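You operate a simulated robot arm through the tools that you are given. There is no shell and no other tool.

You are at the controls of a simulated robot arm. One attempt, no reset.

Task
Put the wick on the glass with no gold band and fill it with wax to its line.
Fine: slide the glass under the spout and leave it there, the heater off at the end.

It is judged by the outcome, as a careful person would: the job done as asked, and still so three seconds after it is handed in. It fails if anything else is knocked over, pushed out of place, dropped, spilled or broken.

Robot
A 6-joint arm with a three-finger gripper, fixed in place. Base frame: the origin is at the foot of the arm, x ahead of it, y to its left, z up. Units: cm, degrees, N and s.
Its first joint turns from -166.0 to 166.0 degrees. Payload 4.89 kg.
Tool frame: the origin (TCP) lies between the finger pads and is the grasp point; the fingertips stand 3 cm ahead of it; z points along the fingers, y is the line along which they close. Largest opening 16.4 cm; the body of the gripper starts 12.5 cm behind the TCP.
Orientation is that of the tool frame in the base frame, as a unit quaternion [x, y, z, w]. With the fingers straight down and closing along the base's y, the tool's x points along the base's -x, its y along +y and its z along -z.

Tools
- The arm moves only by the tool move_arm. Its argument "rows" is a list of rows, each a list of 2 entries, a list of its own where there are three numbers: the shift along the tool's x, y, z in cm, then the turn, a rotation vector about the tool's x, y, z in degrees. In form: [[[x, y, z], [wx, wy, wz]], ...]. A call has 1 to 20 rows; each row is the pose to reach, as a shift and turn from the pose commanded when the call began, along the tool's axes at that moment. "jaw" is the finger opening in cm, from 0 to 16.4, set as the call begins (left out, the last holds). A row lasts 0.2 s, in which the tool goes at most 5 cm and 8.6 degrees; a call with a longer step from one row to the next is refused whole, and so is a gripper value outside its range. A pose out of reach is approached as far as the arm can. The call stops where the force on the tool passes 40 N (or 10 N more than at its start, if that is more) or the arm is blocked; 0.2 s more then pass. Each finger travels about 10.8 cm/s and halts on what it meets, pressing with about 33 N; the grip force reading is that of the motor and also rises with nothing between the fingers. The clock runs only during rows and for 0.2 s after the last one: add rows that repeat a pose to give the fingers time. It gives the time, the measured TCP pose, the force on the tool (base axes), the opening and the grip force at its end, in the units of the frame above (readings bear some noise), with the torque about the TCP (base axes, N m) and any sound that the robot's microphone picked up.
- Cameras (640 x 400 px; columns grow to the right, rows downward): "scene" is fixed at [5, 65.13, 137.15]; the picture's right is [-0.68, -0.73, 0.00], its down [-0.19, 0.17, -0.97] and it looks along [0.71, -0.66, -0.25] (base axes); focal length 342 px, centre (320, 200). "wrist" rides on the gripper at [7.6, -0.2, -15.2] in the tool frame; the picture's right is [0.02, 1.00, 0.00], its down [-0.88, 0.02, -0.47] and it looks along [-0.47, 0.01, 0.88] (tool axes); focal length 247 px, centre (320, 200). There is no depth. A picture from a camera that has moved, and an enlarged one, comes with that camera's place and axes in the base frame and with its lens.
- grab_frame(camera): a new picture of that camera. No time passes.
- raise_lower(by): slides the trunk up (or, below 0, down) by that many cm; the arm rides with it, the base frame stays. It gives what a move gives, with no picture.
- close_up(camera, box): a new picture of the part [left, top, right, bottom] of that camera's present view, enlarged. No time passes.
- sign_off(): hands the job in; it is judged then, once.

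Places have to be worked out from the pictures, the camera data and where the tool is seen. Open the gripper and draw the arm clear of the work before you hand the job in, unless the task says otherwise.

The tools are called after "Call:" as name(argument=value, ...) on one line, values as JSON. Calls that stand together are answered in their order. move_arm: Moves the arm, as the interface text tells. Its arguments: {"type":"object","properties":{"rows":{"type":"array","items":{"type":"array"}},"jaw":{"type":"number"}},"required":["rows"]} The other tools are called the same way: raise_lower (by) slides the trunk up or down; grab_frame (camera) takes a picture; close_up (camera, box) takes an enlarged picture of a part of a camera's view; sign_off () hands the job in.

At the start:

```text
time_s: 0.0
eef_pos: [55.5, 7.79, 119.19]
orientation: [0.001, 1.0, -0.001, 0.0]
wrist_force: [0.1, -0.2, -0.2]
wrist_torque: [-0.04, -0.01, 0.0]
width: 16.4
grip_force: 0.0
trunk travel left (down, up): [-15.0, 24.0]
```

scene: 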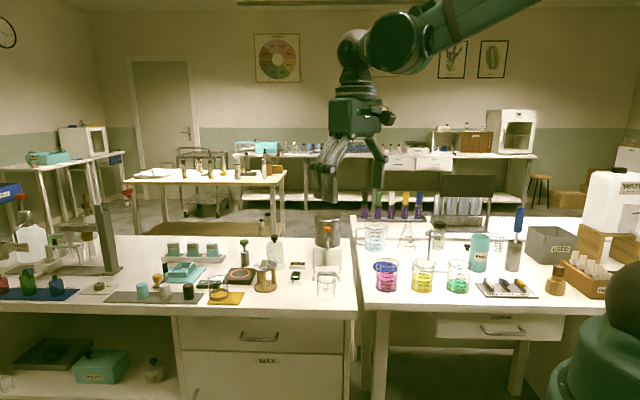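
wrist: 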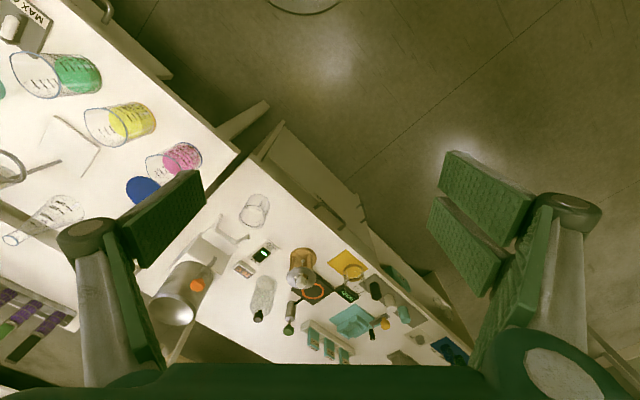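

I start by looking closely at the workbench in the scene view to identify the glasses, wick, spout and heater.

Call:
close_up(camera="scene", box=[200, 200, 360, 300])

Call:
close_up(camera="scene", box=[80, 220, 240, 320])

Call:
close_up(camera="wrist", box=[140, 180, 480, 392])

```text
4.00 times, centred on (280, 250) of scene
camera zoom: at [5.0, 65.13, 137.15], right [-0.68, -0.73, 0.0], down [-0.19, 0.17, -0.97], along [0.71, -0.66, -0.25], focal length 1366 px, centre (480, 0)
```

zoom: 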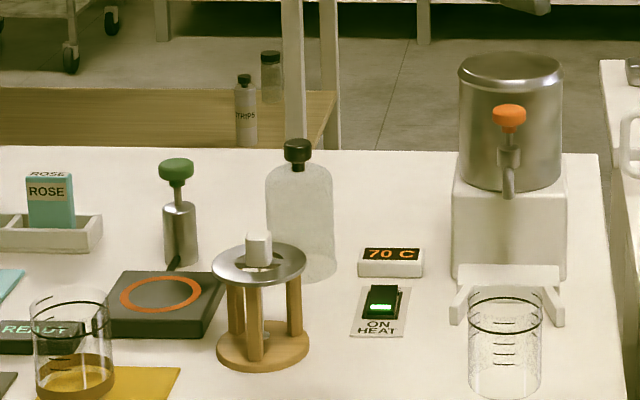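

```text
4.00 times, centred on (160, 270) of scene
camera zoom: at [5.0, 65.13, 137.15], right [-0.68, -0.73, 0.0], down [-0.19, 0.17, -0.97], along [0.71, -0.66, -0.25], focal length 1366 px, centre (960, -80)
```

zoom: 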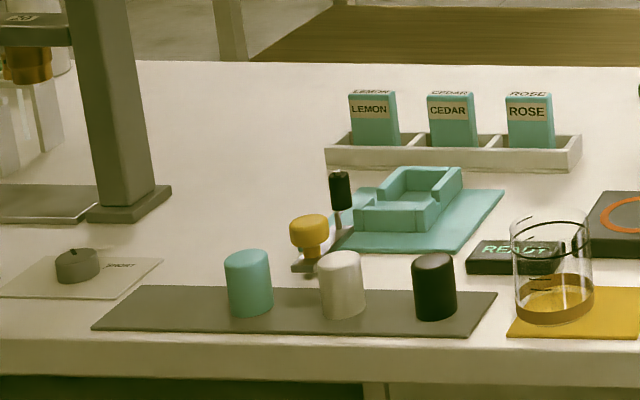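

```text
1.88 times, centred on (310, 286) of wrist
camera zoom: at [47.88, 7.57, 134.34], right [-0.02, 1.0, 0.0], down [0.88, 0.02, 0.47], along [0.47, 0.01, -0.88], focal length 465 px, centre (339, 38)
```

zoom: 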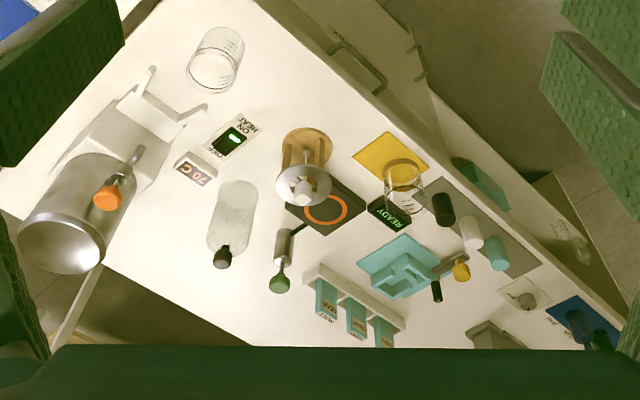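

The wax pot with an orange tap, a heater switch, a wooden stand with a disc (probably the wick holder) and two glasses are visible. I zoom further for details.

Call:
close_up(camera="scene", box=[245, 250, 285, 300])

Call:
close_up(camera="scene", box=[305, 210, 353, 305])

Call:
close_up(camera="scene", box=[280, 255, 312, 290])

Call:
close_up(camera="scene", box=[190, 260, 250, 310])

Call:
close_up(camera="wrist", box=[270, 230, 330, 300])

Call:
close_up(camera="wrist", box=[140, 180, 280, 330])

```text
8.00 times, centred on (265, 275) of scene
camera zoom: at [5.0, 65.13, 137.15], right [-0.68, -0.73, 0.0], down [-0.19, 0.17, -0.97], along [0.71, -0.66, -0.25], focal length 2732 px, centre (760, -400)
```

zoom: 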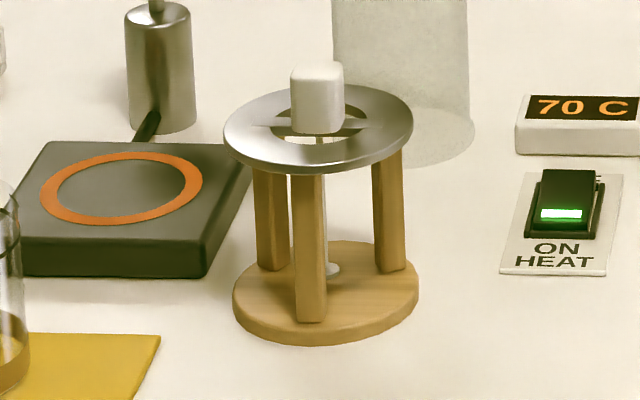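

```text
4.21 times, centred on (329, 258) of scene
camera zoom: at [5.0, 65.13, 137.15], right [-0.68, -0.73, 0.0], down [-0.19, 0.17, -0.97], along [0.71, -0.66, -0.25], focal length 1438 px, centre (282, -42)
```

zoom: 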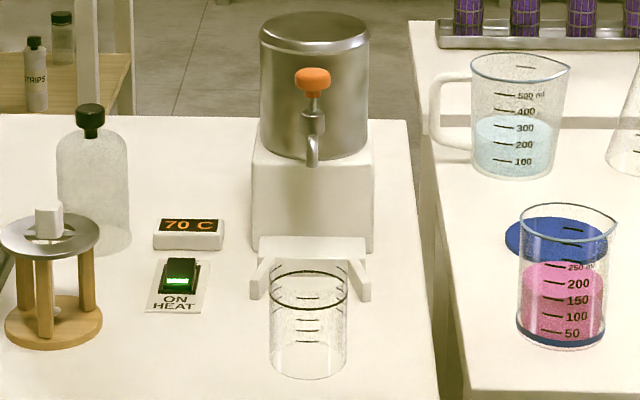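

```text
11.43 times, centred on (296, 272) of scene
camera zoom: at [5.0, 65.13, 137.15], right [-0.68, -0.73, 0.0], down [-0.19, 0.17, -0.97], along [0.71, -0.66, -0.25], focal length 3903 px, centre (594, -629)
```

zoom: 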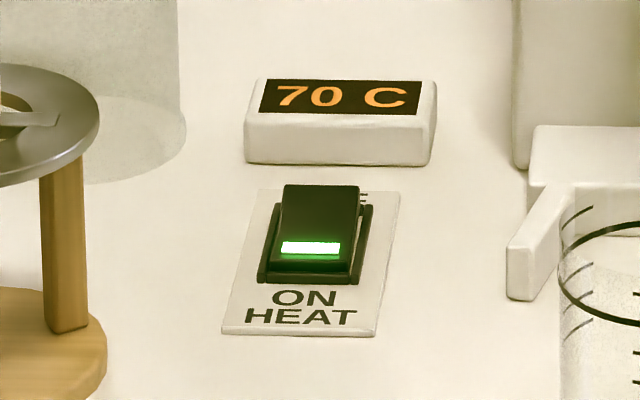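

```text
8.00 times, centred on (220, 285) of scene
camera zoom: at [5.0, 65.13, 137.15], right [-0.68, -0.73, 0.0], down [-0.19, 0.17, -0.97], along [0.71, -0.66, -0.25], focal length 2732 px, centre (1120, -480)
```

zoom: 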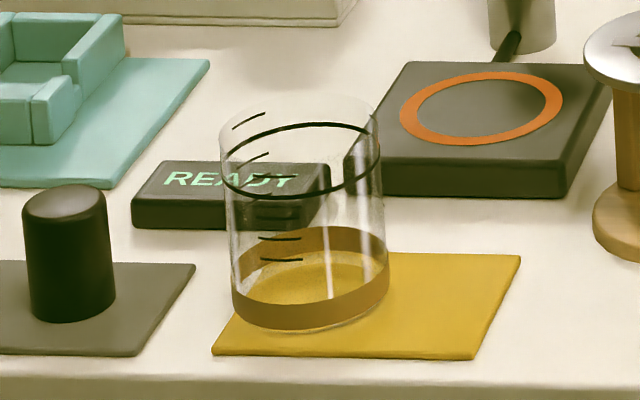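

```text
5.71 times, centred on (300, 265) of wrist
camera zoom: at [47.88, 7.57, 134.34], right [-0.02, 1.0, 0.0], down [0.88, 0.02, 0.47], along [0.47, 0.01, -0.88], focal length 1411 px, centre (434, -171)
```

zoom: 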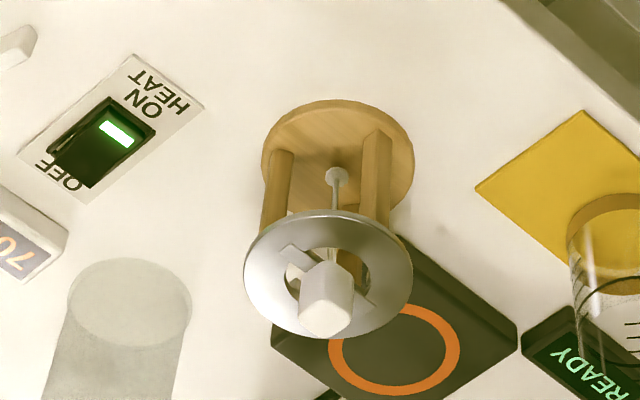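

```text
2.67 times, centred on (210, 255) of wrist
camera zoom: at [47.88, 7.57, 134.34], right [-0.02, 1.0, 0.0], down [0.88, 0.02, 0.47], along [0.47, 0.01, -0.88], focal length 659 px, centre (613, 53)
```

zoom: 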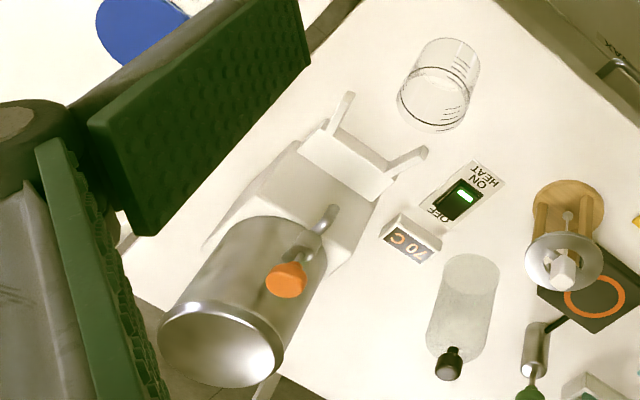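

The plain glass stands near (81,-9), the spout tip near (89.6,-17.4, z≈89), the wick holder's knob near (99.6,3.6, z≈86.5), and the table is at z≈74.5. I move the arm above the area to get a closer wrist view.

Call:
move_arm(rows=[[[-3, -1, 1], [0, 0, 0]], [[-6, -2, 2], [0, 0, 0]], [[-9, -3, 3], [0, 0, 0]], [[-12, -4, 4], [0, 0, 0]], [[-14, -5, 4], [0, 0, 0]]])

Call:
grab_frame(camera="wrist")

Call:
grab_frame(camera="scene")

```text
time_s: 1.2
eef_pos: [69.6, 2.79, 115.17]
orientation: [0.0, 1.0, 0.001, -0.001]
wrist_force: [-0.8, 0.1, -0.4]
wrist_torque: [-0.02, -0.09, 0.01]
width: 16.4
grip_force: 0.1
trunk travel left (down, up): [-15.0, 24.0]
```

```text
taken
camera wrist: at [61.9, 2.55, 130.36], right [-0.02, 1.0, 0.0], down [0.88, 0.02, 0.47], along [0.47, 0.01, -0.88], focal length 247 px, centre (320, 200)
```

wrist: 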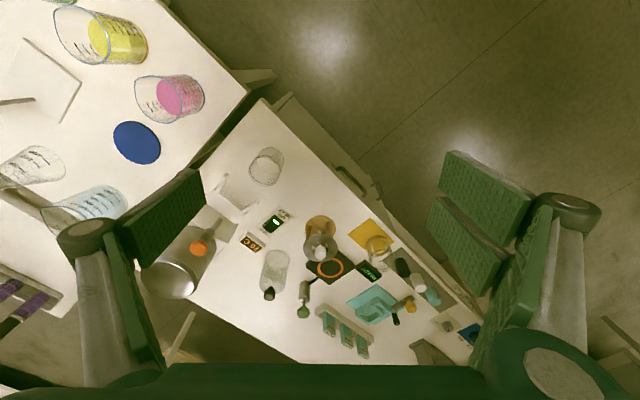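

```text
taken
```

scene: 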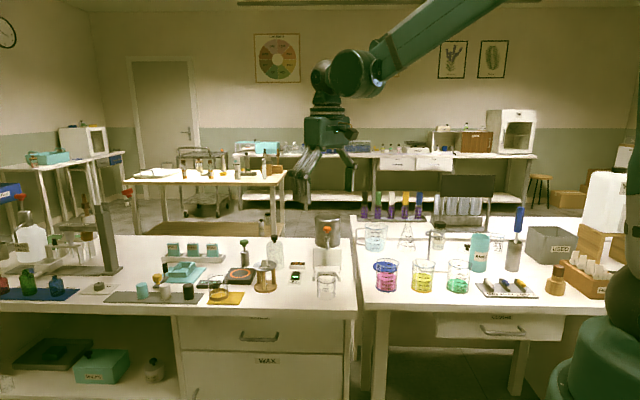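

Now the wrist camera is nearly above the glass; I take enlarged views of the glass, the spout and the wick stand.

Call:
close_up(camera="wrist", box=[150, 140, 310, 300])

Call:
close_up(camera="wrist", box=[290, 200, 350, 260])

Call:
close_up(camera="scene", box=[308, 260, 348, 300])

Call:
close_up(camera="scene", box=[308, 210, 348, 250])

```text
2.50 times, centred on (230, 220) of wrist
camera zoom: at [61.9, 2.55, 130.36], right [-0.02, 1.0, 0.0], down [0.88, 0.02, 0.47], along [0.47, 0.01, -0.88], focal length 617 px, centre (545, 150)
```

zoom: 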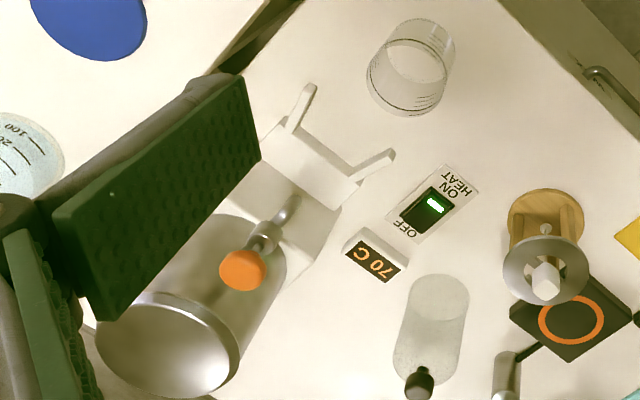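

```text
6.67 times, centred on (320, 230) of wrist
camera zoom: at [61.9, 2.55, 130.36], right [-0.02, 1.0, 0.0], down [0.88, 0.02, 0.47], along [0.47, 0.01, -0.88], focal length 1646 px, centre (320, 0)
```

zoom: 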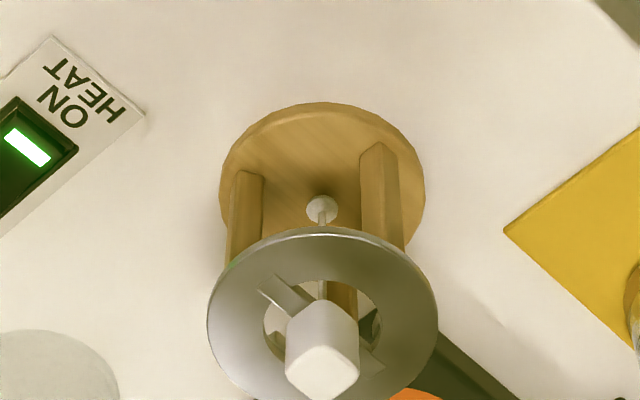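

```text
10.00 times, centred on (328, 280) of scene
camera zoom: at [5.0, 65.13, 137.15], right [-0.68, -0.73, 0.0], down [-0.19, 0.17, -0.97], along [0.71, -0.66, -0.25], focal length 3416 px, centre (240, -600)
```

zoom: 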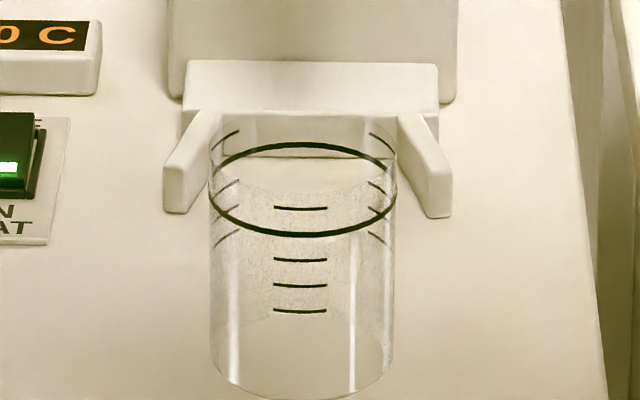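

```text
10.00 times, centred on (328, 230) of scene
camera zoom: at [5.0, 65.13, 137.15], right [-0.68, -0.73, 0.0], down [-0.19, 0.17, -0.97], along [0.71, -0.66, -0.25], focal length 3416 px, centre (240, -100)
```

zoom: 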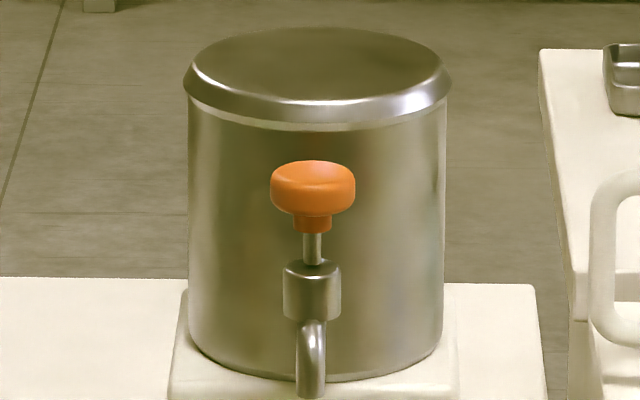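

The pictures agree: knob at about (99.7,3.5,86.5), spout tip at (90,-17.7,87.4), table at about z=75.5, and everything is aligned to a table turned about 45°. I hover above the wick stand with the tool turned 43° so the fingers close along the table edge and the camera looks toward the pot.

Call:
move_arm(rows=[[[-3.4, 0, 1.5], [0, 0, 5.4]], [[-6.8, 0, 3], [0, 0, 10.8]], [[-10.2, 0, 4.5], [0, 0, 16.2]], [[-13.6, 0, 6], [0, 0, 21.6]], [[-17, 0, 7.5], [0, 0, 27]], [[-20.4, 0.2, 9], [0, 0, 32.4]], [[-23.8, 0.2, 10.5], [0, 0, 37.8]], [[-26.5, 0.2, 12], [0, 0, 43]], [[-26.5, 0.2, 12], [0, 0, 43]]], jaw=6)

Call:
grab_frame(camera="wrist")

Call:
grab_frame(camera="scene")

```text
time_s: 3.2
eef_pos: [96.13, 3.0, 103.08]
orientation: [0.368, 0.93, 0.0, 0.0]
wrist_force: [1.1, 0.5, -0.7]
wrist_torque: [-0.02, 0.1, 0.0]
width: 6.0
grip_force: 0.0
trunk travel left (down, up): [-15.0, 24.0]
```

```text
taken
camera wrist: at [90.48, 7.96, 118.29], right [0.67, 0.74, 0.0], down [0.66, -0.59, 0.47], along [0.35, -0.32, -0.88], focal length 247 px, centre (320, 200)
```

wrist: 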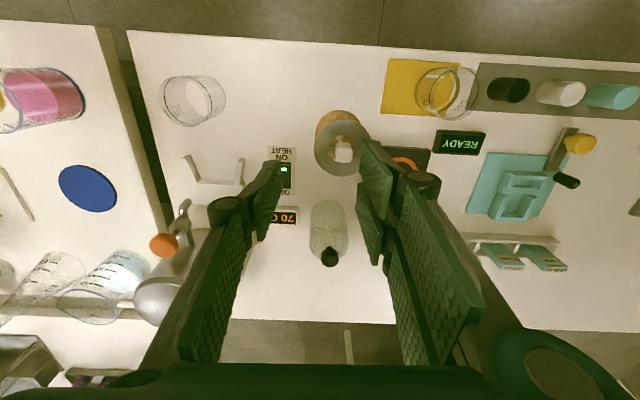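

```text
taken
```

scene: 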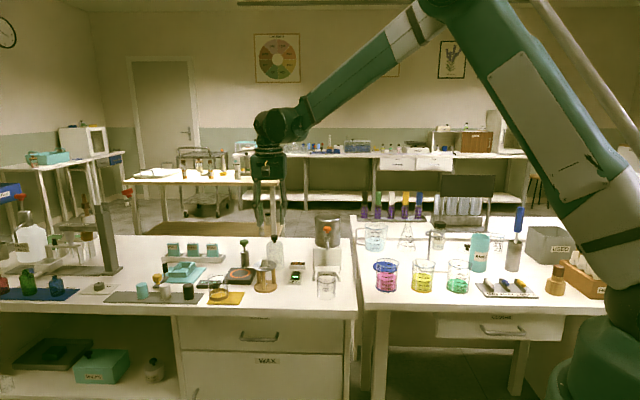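

Pose reached exactly; the knob is seen slightly right of centre. I zoom on the knob and other items from here to refine positions.

Call:
close_up(camera="wrist", box=[305, 100, 385, 180])

Call:
close_up(camera="wrist", box=[140, 60, 260, 280])

Call:
close_up(camera="wrist", box=[250, 130, 310, 230])

```text
5.00 times, centred on (345, 140) of wrist
camera zoom: at [90.48, 7.96, 118.29], right [0.67, 0.74, 0.0], down [0.66, -0.59, 0.47], along [0.35, -0.32, -0.88], focal length 1235 px, centre (195, 500)
```

zoom: 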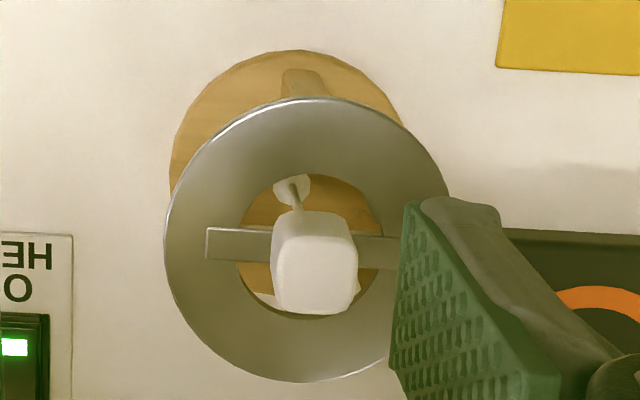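

```text
1.82 times, centred on (200, 170) of wrist
camera zoom: at [90.48, 7.96, 118.29], right [0.67, 0.74, 0.0], down [0.66, -0.59, 0.47], along [0.35, -0.32, -0.88], focal length 449 px, centre (538, 254)
```

zoom: 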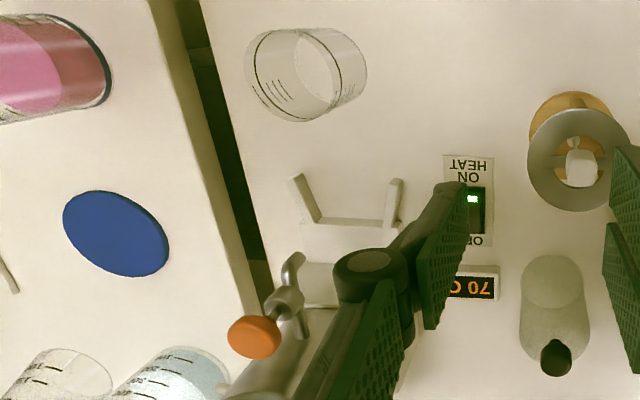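

```text
4.00 times, centred on (280, 180) of wrist
camera zoom: at [90.48, 7.96, 118.29], right [0.67, 0.74, 0.0], down [0.66, -0.59, 0.47], along [0.35, -0.32, -0.88], focal length 988 px, centre (480, 280)
```

zoom: 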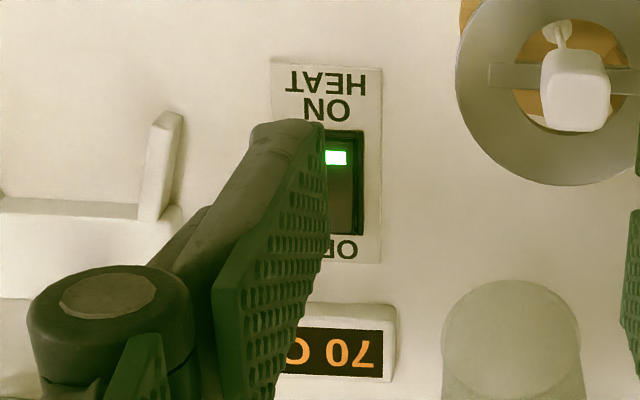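

Refined: knob centre (100.05, 3.6), disc at z≈84, knob top at z≈86.5, with the bar at exactly 45°. I centre over the knob, turn 1.9° more, and drop to TCP z=95 to check reach.

Call:
move_arm(rows=[[[-1.2, 1.5, 2], [0, 0, 1]], [[-2.45, 3.12, 4], [0, 0, 1.9]], [[-2.45, 3.12, 6], [0, 0, 1.9]], [[-2.45, 3.12, 8], [0, 0, 1.9]], [[-2.45, 3.12, 8], [0, 0, 1.9]]])

Call:
grab_frame(camera="wrist")

Call:
close_up(camera="scene", box=[225, 210, 305, 310])

```text
time_s: 4.4
eef_pos: [100.07, 3.62, 95.06]
orientation: [0.382, 0.924, 0.0, 0.0]
wrist_force: [-0.7, 0.2, 0.2]
wrist_torque: [0.01, 0.02, 0.0]
width: 6.0
grip_force: 0.0
trunk travel left (down, up): [-15.0, 24.0]
```

```text
taken
camera wrist: at [94.54, 8.79, 110.31], right [0.69, 0.72, 0.0], down [0.64, -0.61, 0.47], along [0.34, -0.33, -0.88], focal length 247 px, centre (320, 200)
```

wrist: 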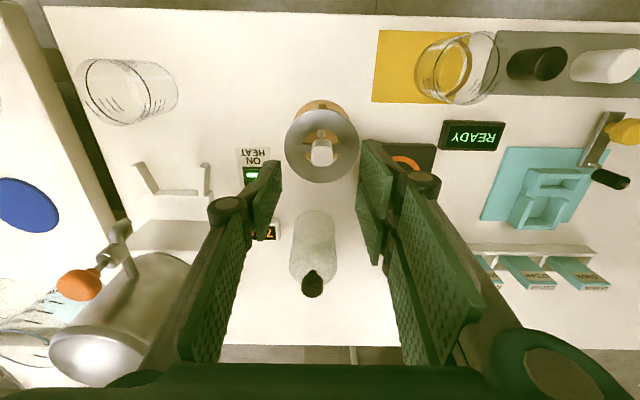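

```text
4.00 times, centred on (265, 260) of scene
camera zoom: at [5.0, 65.13, 137.15], right [-0.68, -0.73, 0.0], down [-0.19, 0.17, -0.97], along [0.71, -0.66, -0.25], focal length 1366 px, centre (540, -40)
```

zoom: 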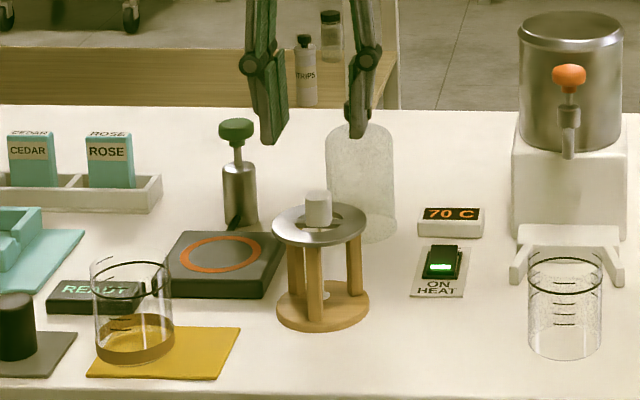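

Reached exactly, fingers straddle the knob. One close view to fine-check the centring before descending.

Call:
close_up(camera="wrist", box=[270, 90, 370, 190])

```text
4.00 times, centred on (320, 140) of wrist
camera zoom: at [94.54, 8.79, 110.31], right [0.69, 0.72, 0.0], down [0.64, -0.61, 0.47], along [0.34, -0.33, -0.88], focal length 988 px, centre (320, 440)
```

zoom: 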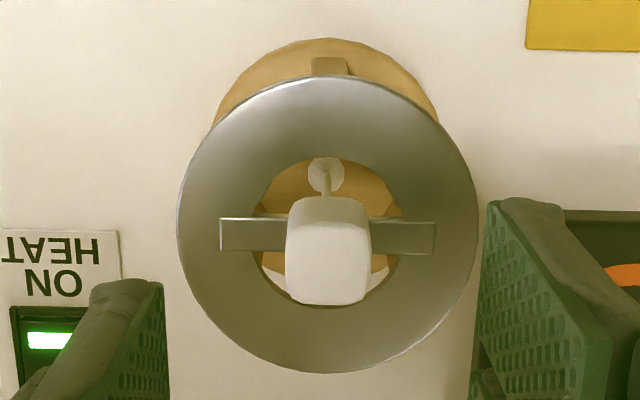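

The knob is 0.15 cm toward the tool's +y; I correct that and descend so the fingertips stop about 0.6 cm above the disc.

Call:
move_arm(rows=[[[0, 0.15, 2], [0, 0, 0]], [[0, 0.15, 4], [0, 0, 0]], [[0, 0.15, 5.5], [0, 0, 0]], [[0, 0.15, 6.5], [0, 0, 0]], [[0, 0.15, 7.2], [0, 0, 0]], [[0, 0.15, 7.2], [0, 0, 0]]])

Call:
close_up(camera="scene", box=[240, 240, 290, 290])

Call:
grab_frame(camera="wrist")

```text
time_s: 5.8
eef_pos: [100.13, 3.73, 88.08]
orientation: [0.382, 0.924, -0.001, 0.0]
wrist_force: [-0.3, -0.1, 0.4]
wrist_torque: [-0.03, -0.03, -0.04]
width: 5.98
grip_force: 0.1
trunk travel left (down, up): [-15.0, 24.0]
```

```text
8.00 times, centred on (265, 265) of scene
camera zoom: at [5.0, 65.13, 137.15], right [-0.68, -0.73, 0.0], down [-0.19, 0.17, -0.97], along [0.71, -0.66, -0.25], focal length 2732 px, centre (760, -320)
```

zoom: 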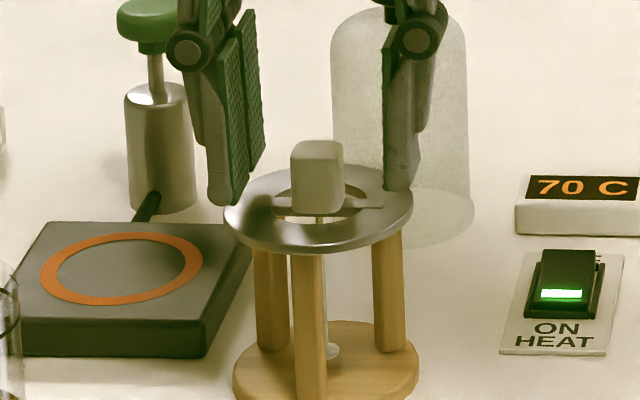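

```text
taken
camera wrist: at [94.5, 8.87, 103.16], right [0.69, 0.72, 0.0], down [0.64, -0.61, 0.47], along [0.34, -0.33, -0.88], focal length 247 px, centre (320, 200)
```

wrist: 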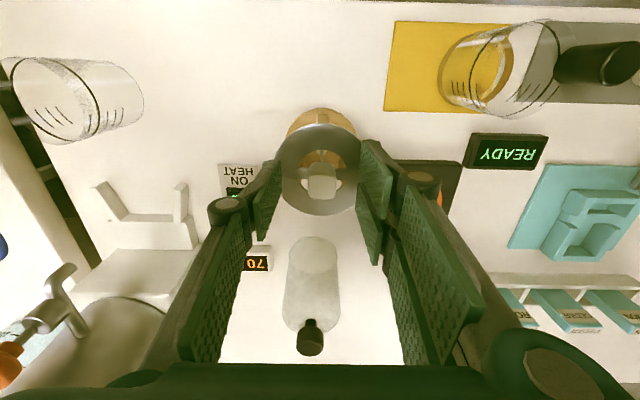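

Fingertips are about 0.4 cm above the bar on both sides of the knob. I close the jaws on the knob.

Call:
move_arm(rows=[[[0, 0, 0], [0, 0, 0]], [[0, 0, 0], [0, 0, 0]], [[0, 0, 0], [0, 0, 0]], [[0, 0, 0], [0, 0, 0]]], jaw=1.5)

Call:
close_up(camera="scene", box=[240, 240, 290, 290])

```text
time_s: 6.8
eef_pos: [100.1, 3.64, 88.06]
orientation: [0.382, 0.924, 0.0, 0.0]
wrist_force: [0.5, 0.7, -0.3]
wrist_torque: [0.05, 0.03, 0.0]
width: 2.06
grip_force: 32.9
trunk travel left (down, up): [-15.0, 24.0]
```

```text
8.00 times, centred on (265, 265) of scene
camera zoom: at [5.0, 65.13, 137.15], right [-0.68, -0.73, 0.0], down [-0.19, 0.17, -0.97], along [0.71, -0.66, -0.25], focal length 2732 px, centre (760, -320)
```

zoom: 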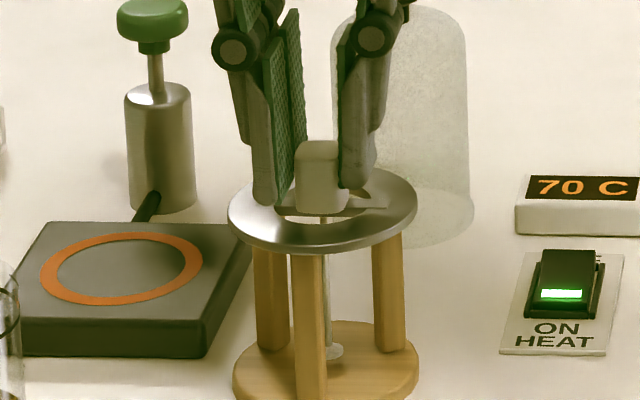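

Knob gripped (width 2.06 cm, 33 N) with the stand unmoved. I lift straight up 12 cm.

Call:
move_arm(rows=[[[0, 0, -0.5], [0, 0, 0]], [[0, 0, -1.2], [0, 0, 0]], [[0, 0, -2.2], [0, 0, 0]], [[0, 0, -3.5], [0, 0, 0]], [[0, 0, -5], [0, 0, 0]], [[0, 0, -6.5], [0, 0, 0]], [[0, 0, -8], [0, 0, 0]], [[0, 0, -9.5], [0, 0, 0]], [[0, 0, -11], [0, 0, 0]], [[0, 0, -12], [0, 0, 0]], [[0, 0, -12], [0, 0, 0]]])

Call:
grab_frame(camera="scene")

Call:
grab_frame(camera="wrist")

Call:
close_up(camera="scene", box=[235, 190, 305, 300])

```text
time_s: 9.2
eef_pos: [100.0, 3.72, 99.87]
orientation: [0.382, 0.924, 0.0, 0.0]
wrist_force: [-1.0, 0.3, -0.9]
wrist_torque: [0.02, -0.02, -0.01]
width: 2.07
grip_force: 33.0
trunk travel left (down, up): [-15.0, 24.0]
```

```text
taken
```

scene: 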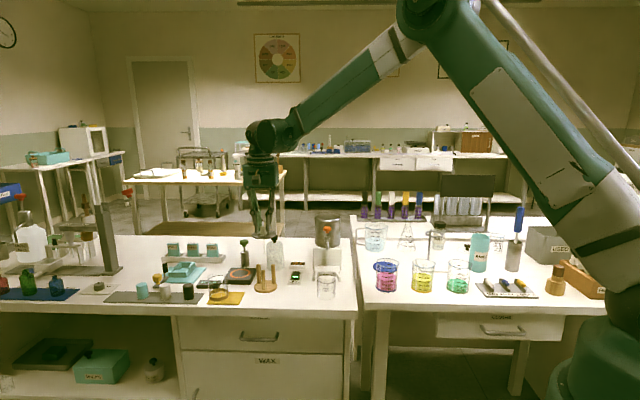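

```text
taken
camera wrist: at [94.48, 8.89, 115.13], right [0.69, 0.72, 0.0], down [0.64, -0.61, 0.47], along [0.34, -0.33, -0.88], focal length 247 px, centre (320, 200)
```

wrist: 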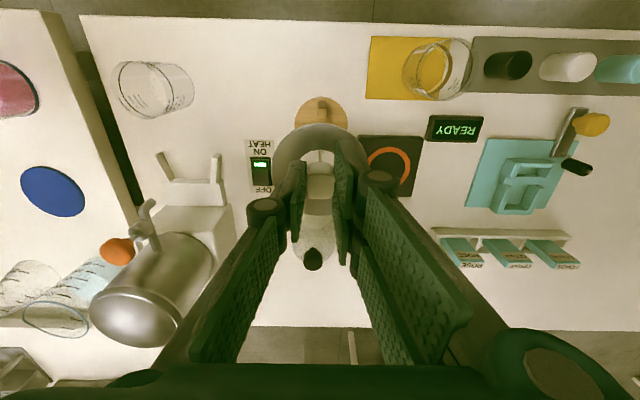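

```text
3.64 times, centred on (270, 245) of scene
camera zoom: at [5.0, 65.13, 137.15], right [-0.68, -0.73, 0.0], down [-0.19, 0.17, -0.97], along [0.71, -0.66, -0.25], focal length 1242 px, centre (502, 36)
```

zoom: 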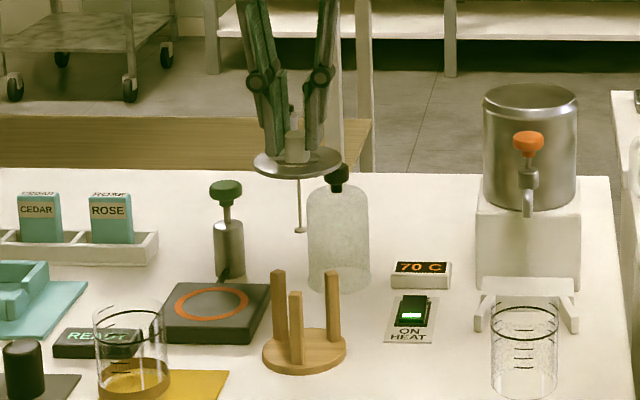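

The wick holder is lifted free, wick hanging about 7 cm below the disc. I carry it to a spot beside the glass (offset along the table edge) to measure the glass precisely.

Call:
move_arm(rows=[[[0.6, -1.5, 0], [0, 0, 0]], [[1.2, -3.2, 0], [0, 0, 0]], [[1.9, -5.2, 0], [0, 0, 0]], [[2.6, -7.2, 0], [0, 0, 0]], [[3.3, -9.2, 0], [0, 0, 0]], [[4, -11, 0], [0, 0, 0]], [[4.45, -12.1, 0], [0, 0, 0]], [[4.45, -12.1, 0], [0, 0, 0]]])

Call:
grab_frame(camera="wrist")

Call:
close_up(camera="wrist", box=[180, 80, 300, 180])

Call:
close_up(camera="scene", box=[260, 200, 360, 305])

```text
time_s: 11.0
eef_pos: [88.3, -1.77, 99.95]
orientation: [0.382, 0.924, 0.0, -0.001]
wrist_force: [-0.3, 0.8, -0.8]
wrist_torque: [0.03, 0.03, 0.0]
width: 2.11
grip_force: 33.0
trunk travel left (down, up): [-15.0, 24.0]
```

```text
taken
camera wrist: at [82.79, 3.51, 115.15], right [0.69, 0.72, 0.0], down [0.64, -0.61, 0.47], along [0.34, -0.33, -0.88], focal length 247 px, centre (320, 200)
```

wrist: 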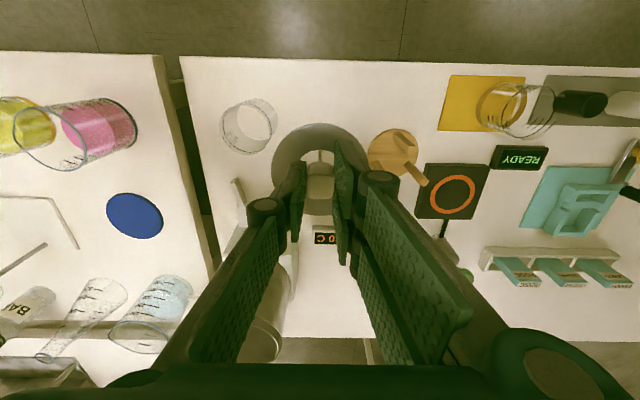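

```text
4.00 times, centred on (240, 130) of wrist
camera zoom: at [82.79, 3.51, 115.15], right [0.69, 0.72, 0.0], down [0.64, -0.61, 0.47], along [0.34, -0.33, -0.88], focal length 988 px, centre (640, 480)
```

zoom: 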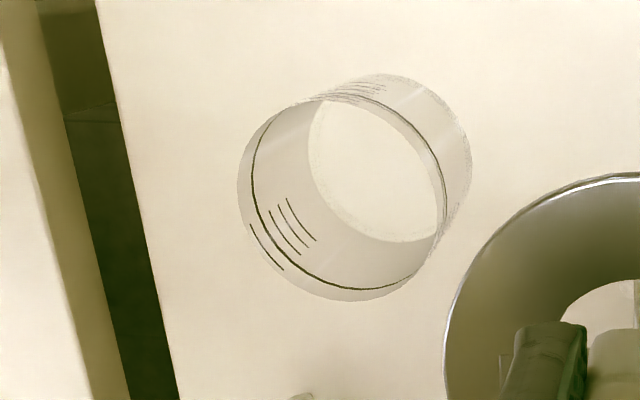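

```text
3.81 times, centred on (310, 252) of scene
camera zoom: at [5.0, 65.13, 137.15], right [-0.68, -0.73, 0.0], down [-0.19, 0.17, -0.97], along [0.71, -0.66, -0.25], focal length 1301 px, centre (358, 0)
```

zoom: 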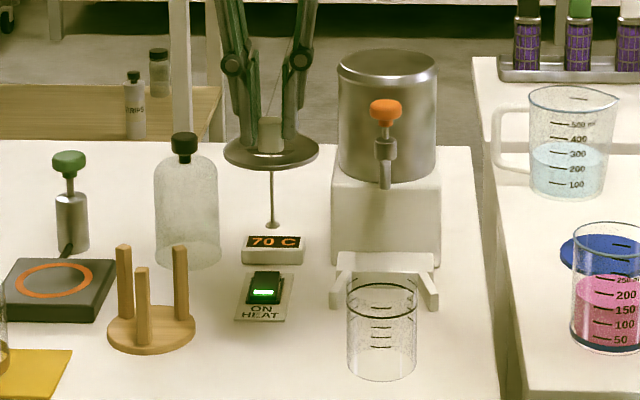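

The glass is about 9.9 cm along −y_tool and 0.3 cm along +x_tool from here. I move over it at the same height and check the alignment from both cameras before lowering.

Call:
move_arm(rows=[[[0.1, -1.5, 0], [0, 0, 0]], [[0.1, -3.5, 0], [0, 0, 0]], [[0.2, -5.5, 0], [0, 0, 0]], [[0.3, -7.5, 0], [0, 0, 0]], [[0.3, -9.2, 0], [0, 0, 0]], [[0.3, -9.9, 0], [0, 0, 0]], [[0.3, -9.9, 0], [0, 0, 0]]])

Call:
close_up(camera="scene", box=[290, 220, 370, 300])

Call:
close_up(camera="wrist", box=[260, 80, 380, 200])

```text
time_s: 12.6
eef_pos: [81.04, -8.64, 99.97]
orientation: [0.383, 0.924, -0.001, 0.0]
wrist_force: [-0.5, 0.0, 0.3]
wrist_torque: [0.0, -0.03, -0.01]
width: 2.09
grip_force: 33.0
trunk travel left (down, up): [-15.0, 24.0]
```

```text
5.00 times, centred on (330, 260) of scene
camera zoom: at [5.0, 65.13, 137.15], right [-0.68, -0.73, 0.0], down [-0.19, 0.17, -0.97], along [0.71, -0.66, -0.25], focal length 1708 px, centre (270, -100)
```

zoom: 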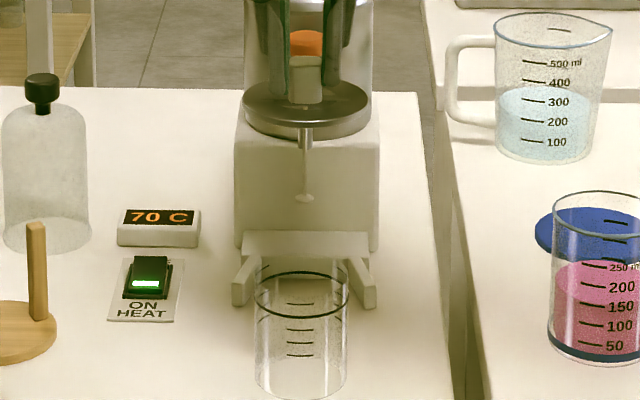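

```text
3.33 times, centred on (320, 140) of wrist
camera zoom: at [75.59, -3.36, 115.17], right [0.69, 0.72, 0.0], down [0.64, -0.61, 0.47], along [0.34, -0.33, -0.88], focal length 823 px, centre (320, 400)
```

zoom: 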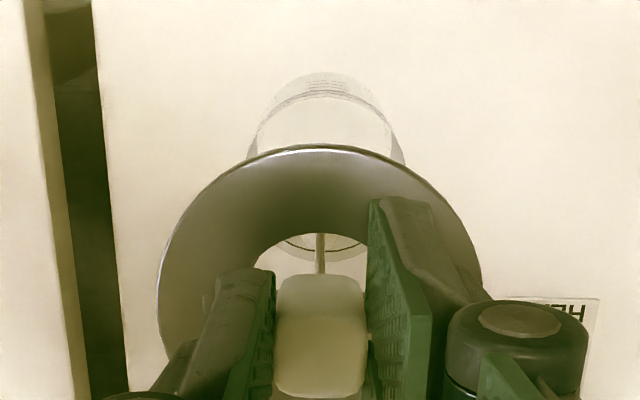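

The disc needs about 0.2 cm toward +y_tool; the depth alignment looks right. I zoom further on both views to confirm, including the rim height.

Call:
close_up(camera="wrist", box=[290, 95, 350, 165])

Call:
close_up(camera="scene", box=[308, 232, 348, 302])

```text
5.71 times, centred on (320, 130) of wrist
camera zoom: at [75.59, -3.36, 115.17], right [0.69, 0.72, 0.0], down [0.64, -0.61, 0.47], along [0.34, -0.33, -0.88], focal length 1411 px, centre (320, 600)
```

zoom: 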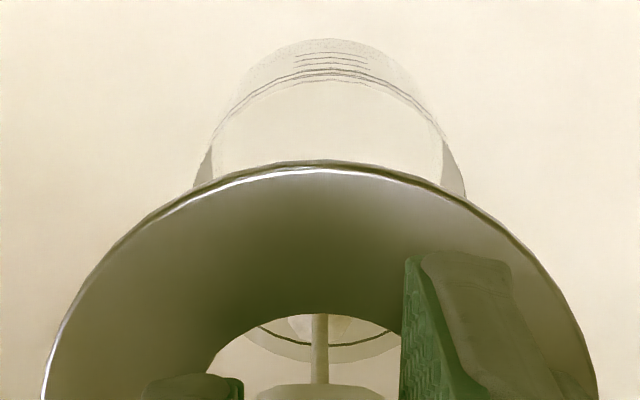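

```text
5.71 times, centred on (328, 267) of scene
camera zoom: at [5.0, 65.13, 137.15], right [-0.68, -0.73, 0.0], down [-0.19, 0.17, -0.97], along [0.71, -0.66, -0.25], focal length 1952 px, centre (274, -183)
```

zoom: 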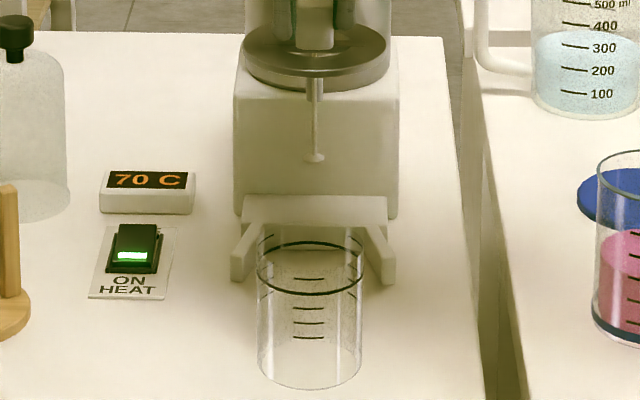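

Estimated: rim z≈82.9, fill line z≈81.6, glass 0.22 cm toward +y_tool and aligned in depth. I shift and lower to TCP z=88.2, leaving the disc about 1 cm above the rim.

Call:
move_arm(rows=[[[0, 0.22, 0.5], [0, 0, 0]], [[0, 0.22, 2], [0, 0, 0]], [[0, 0.22, 3.5], [0, 0, 0]], [[0, 0.22, 5], [0, 0, 0]], [[0, 0.22, 6.5], [0, 0, 0]], [[0, 0.22, 8], [0, 0, 0]], [[0, 0.22, 9.5], [0, 0, 0]], [[0, 0.22, 10.8], [0, 0, 0]], [[0, 0.22, 11.6], [0, 0, 0]], [[0, 0.22, 11.8], [0, 0, 0]], [[0, 0.22, 11.8], [0, 0, 0]]])

Call:
close_up(camera="scene", box=[308, 252, 348, 302])

Call:
close_up(camera="wrist", box=[260, 80, 380, 200])

```text
time_s: 15.0
eef_pos: [81.38, -8.37, 88.2]
orientation: [0.381, 0.924, -0.001, 0.0]
wrist_force: [0.4, 1.3, 22.3]
wrist_torque: [-0.48, -0.49, 0.03]
width: 2.06
grip_force: 33.0
trunk travel left (down, up): [-15.0, 24.0]
```

```text
8.00 times, centred on (328, 277) of scene
camera zoom: at [5.0, 65.13, 137.15], right [-0.68, -0.73, 0.0], down [-0.19, 0.17, -0.97], along [0.71, -0.66, -0.25], focal length 2732 px, centre (256, -416)
```

zoom: 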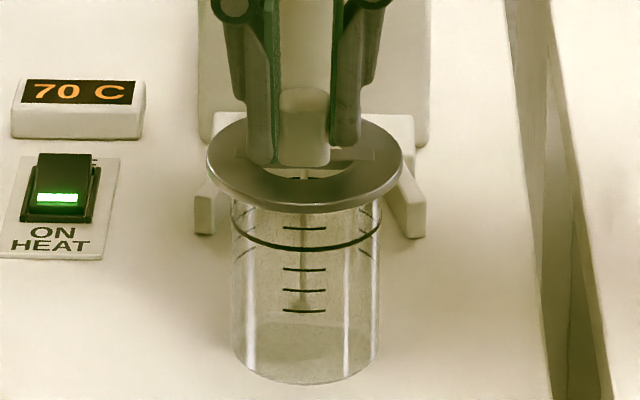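

```text
3.33 times, centred on (320, 140) of wrist
camera zoom: at [75.72, -3.1, 103.42], right [0.69, 0.72, 0.0], down [0.64, -0.61, 0.47], along [0.34, -0.33, -0.88], focal length 823 px, centre (320, 400)
```

zoom: 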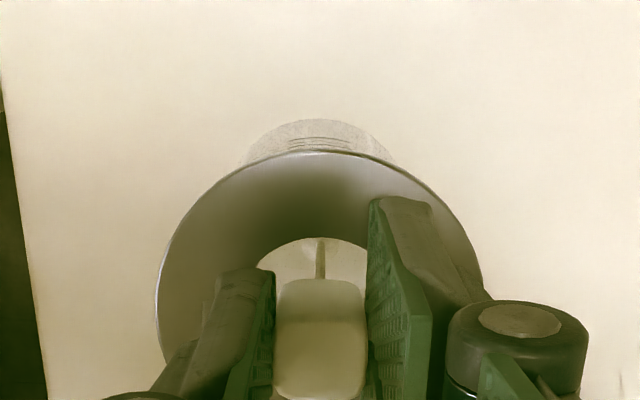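

The force reads 22 N upward, so the disc is already touching the rim (mostly at the back side). I look closely at the contact before anything else.

Call:
close_up(camera="scene", box=[316, 262, 344, 290])

Call:
close_up(camera="wrist", box=[290, 110, 350, 150])

```text
14.29 times, centred on (330, 276) of scene
camera zoom: at [5.0, 65.13, 137.15], right [-0.68, -0.73, 0.0], down [-0.19, 0.17, -0.97], along [0.71, -0.66, -0.25], focal length 4879 px, centre (177, -886)
```

zoom: 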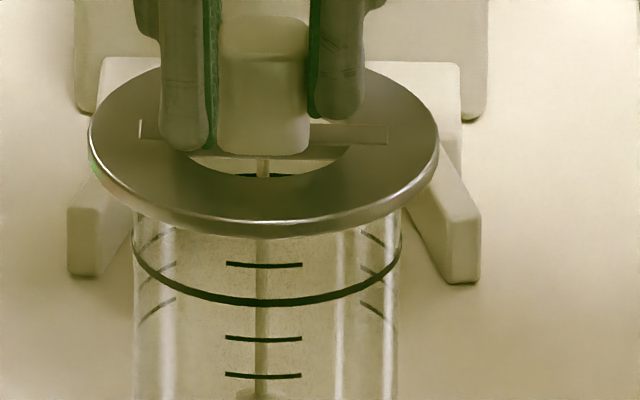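

```text
10.00 times, centred on (320, 130) of wrist
camera zoom: at [75.72, -3.1, 103.42], right [0.69, 0.72, 0.0], down [0.64, -0.61, 0.47], along [0.34, -0.33, -0.88], focal length 2470 px, centre (320, 900)
```

zoom: 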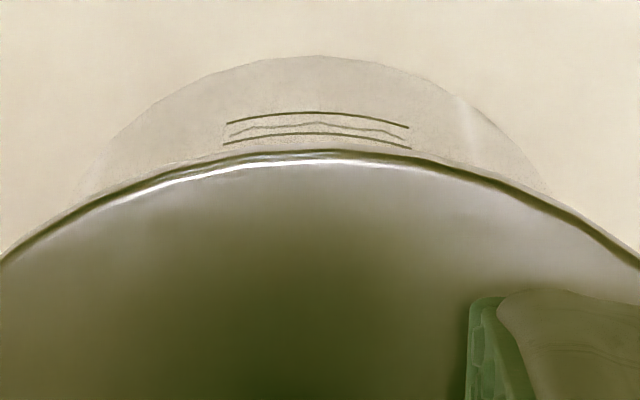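

The disc looks level and centred on the rim. I ease up 0.15 cm to relieve the contact force and read again.

Call:
move_arm(rows=[[[0, 0, -0.08], [0, 0, 0]], [[0, 0, -0.15], [0, 0, 0]], [[0, 0, -0.15], [0, 0, 0]]])

```text
time_s: 15.8
eef_pos: [81.32, -8.32, 88.36]
orientation: [0.382, 0.924, 0.0, 0.0]
wrist_force: [0.4, 0.3, 0.0]
wrist_torque: [-0.01, 0.01, 0.0]
width: 2.1
grip_force: 33.1
trunk travel left (down, up): [-15.0, 24.0]
```

Force is back to zero, so the disc hovers a hair above the rim. I lower 0.08 cm to touch lightly.

Call:
move_arm(rows=[[[0, 0, 0.04], [0, 0, 0]], [[0, 0, 0.08], [0, 0, 0]], [[0, 0, 0.08], [0, 0, 0]]])

Call:
close_up(camera="scene", box=[308, 252, 348, 302])

Call:
close_up(camera="wrist", box=[260, 80, 380, 200])

```text
time_s: 16.6
eef_pos: [81.15, -8.27, 88.27]
orientation: [0.382, 0.924, 0.0, -0.001]
wrist_force: [1.1, -0.8, 9.1]
wrist_torque: [-0.24, -0.26, -0.01]
width: 2.08
grip_force: 33.1
trunk travel left (down, up): [-15.0, 24.0]
```

```text
8.00 times, centred on (328, 277) of scene
camera zoom: at [5.0, 65.13, 137.15], right [-0.68, -0.73, 0.0], down [-0.19, 0.17, -0.97], along [0.71, -0.66, -0.25], focal length 2732 px, centre (256, -416)
```

zoom: 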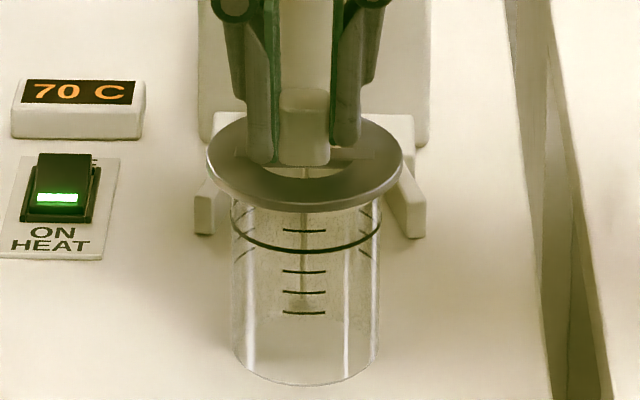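

```text
3.33 times, centred on (320, 140) of wrist
camera zoom: at [75.76, -3.14, 103.44], right [0.69, 0.72, 0.0], down [0.64, -0.61, 0.47], along [0.34, -0.33, -0.88], focal length 823 px, centre (320, 400)
```

zoom: 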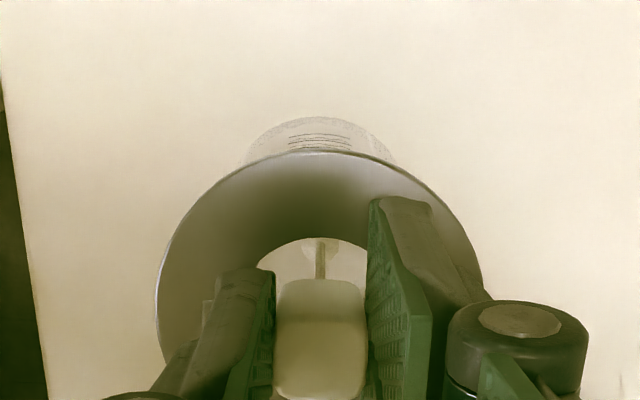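

Light contact (9 N) with the disc centred on the glass. I ease up 0.04 cm, then open the jaws to release the knob.

Call:
move_arm(rows=[[[0, 0, -0.04], [0, 0, 0]], [[0, 0, -0.04], [0, 0, 0]]])

Call:
move_arm(rows=[[[0, 0, 0], [0, 0, 0]], [[0, 0, 0], [0, 0, 0]], [[0, 0, 0], [0, 0, 0]]], jaw=5)

Call:
close_up(camera="scene", box=[308, 252, 348, 302])

Call:
close_up(camera="wrist", box=[260, 80, 380, 200])

```text
time_s: 17.2
eef_pos: [81.26, -8.35, 88.26]
orientation: [0.382, 0.924, -0.001, 0.0]
wrist_force: [0.9, -1.3, 2.3]
wrist_torque: [-0.08, -0.08, 0.03]
width: 2.1
grip_force: 32.7
trunk travel left (down, up): [-15.0, 24.0]
```

```text
time_s: 18.0
eef_pos: [81.25, -8.17, 88.38]
orientation: [0.381, 0.924, 0.001, 0.0]
wrist_force: [0.0, 0.2, -0.6]
wrist_torque: [-0.02, 0.0, -0.01]
width: 5.0
grip_force: 0.0
trunk travel left (down, up): [-15.0, 24.0]
```

```text
8.00 times, centred on (328, 277) of scene
camera zoom: at [5.0, 65.13, 137.15], right [-0.68, -0.73, 0.0], down [-0.19, 0.17, -0.97], along [0.71, -0.66, -0.25], focal length 2732 px, centre (256, -416)
```

zoom: 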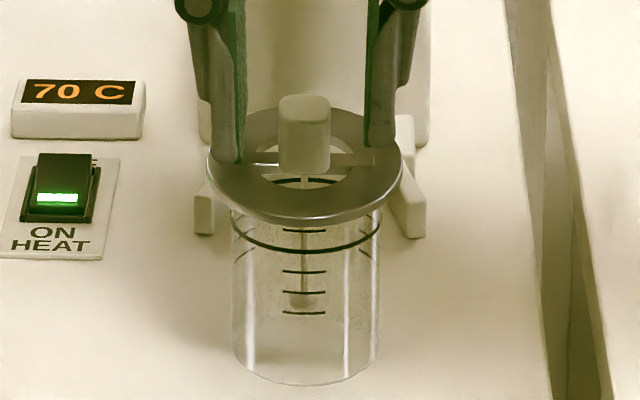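

```text
3.33 times, centred on (320, 140) of wrist
camera zoom: at [75.77, -3.13, 103.45], right [0.69, 0.72, 0.0], down [0.64, -0.61, 0.47], along [0.34, -0.33, -0.88], focal length 823 px, centre (320, 400)
```

zoom: 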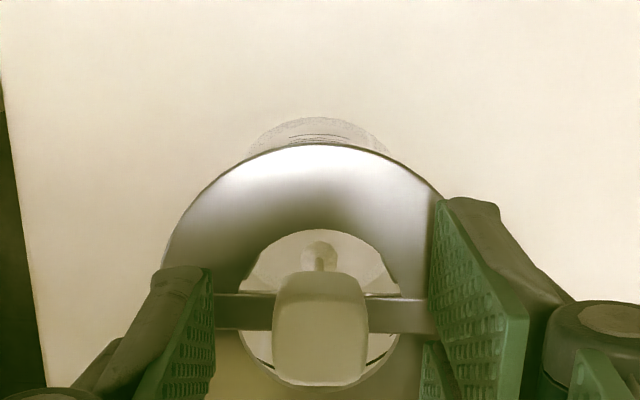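

The disc settled but seems tilted, the front lower than the back. I zoom to see how it sits.

Call:
close_up(camera="scene", box=[316, 262, 344, 290])

Call:
close_up(camera="wrist", box=[280, 110, 360, 200])

```text
14.29 times, centred on (330, 276) of scene
camera zoom: at [5.0, 65.13, 137.15], right [-0.68, -0.73, 0.0], down [-0.19, 0.17, -0.97], along [0.71, -0.66, -0.25], focal length 4879 px, centre (177, -886)
```

zoom: 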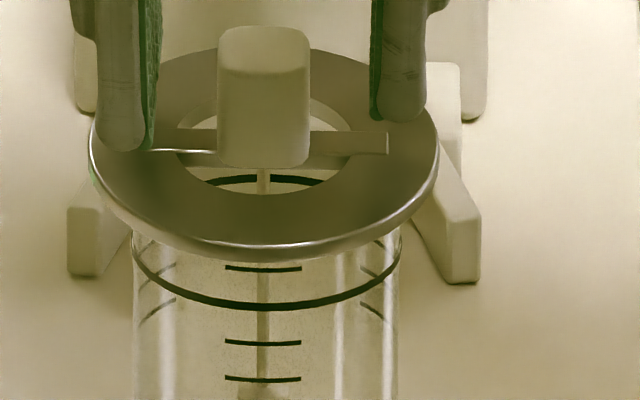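

```text
4.44 times, centred on (320, 155) of wrist
camera zoom: at [75.77, -3.13, 103.45], right [0.69, 0.72, 0.0], down [0.64, -0.61, 0.47], along [0.34, -0.33, -0.88], focal length 1098 px, centre (320, 400)
```

zoom: 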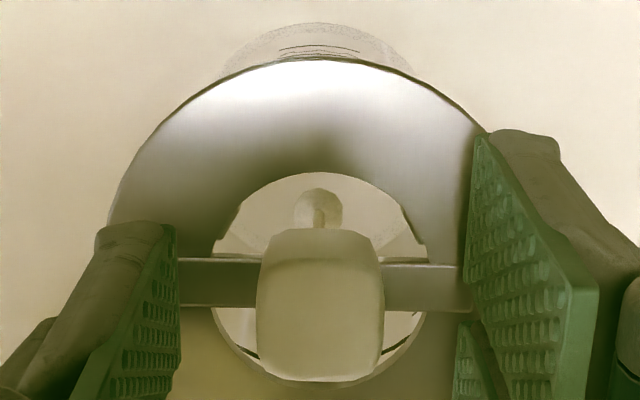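

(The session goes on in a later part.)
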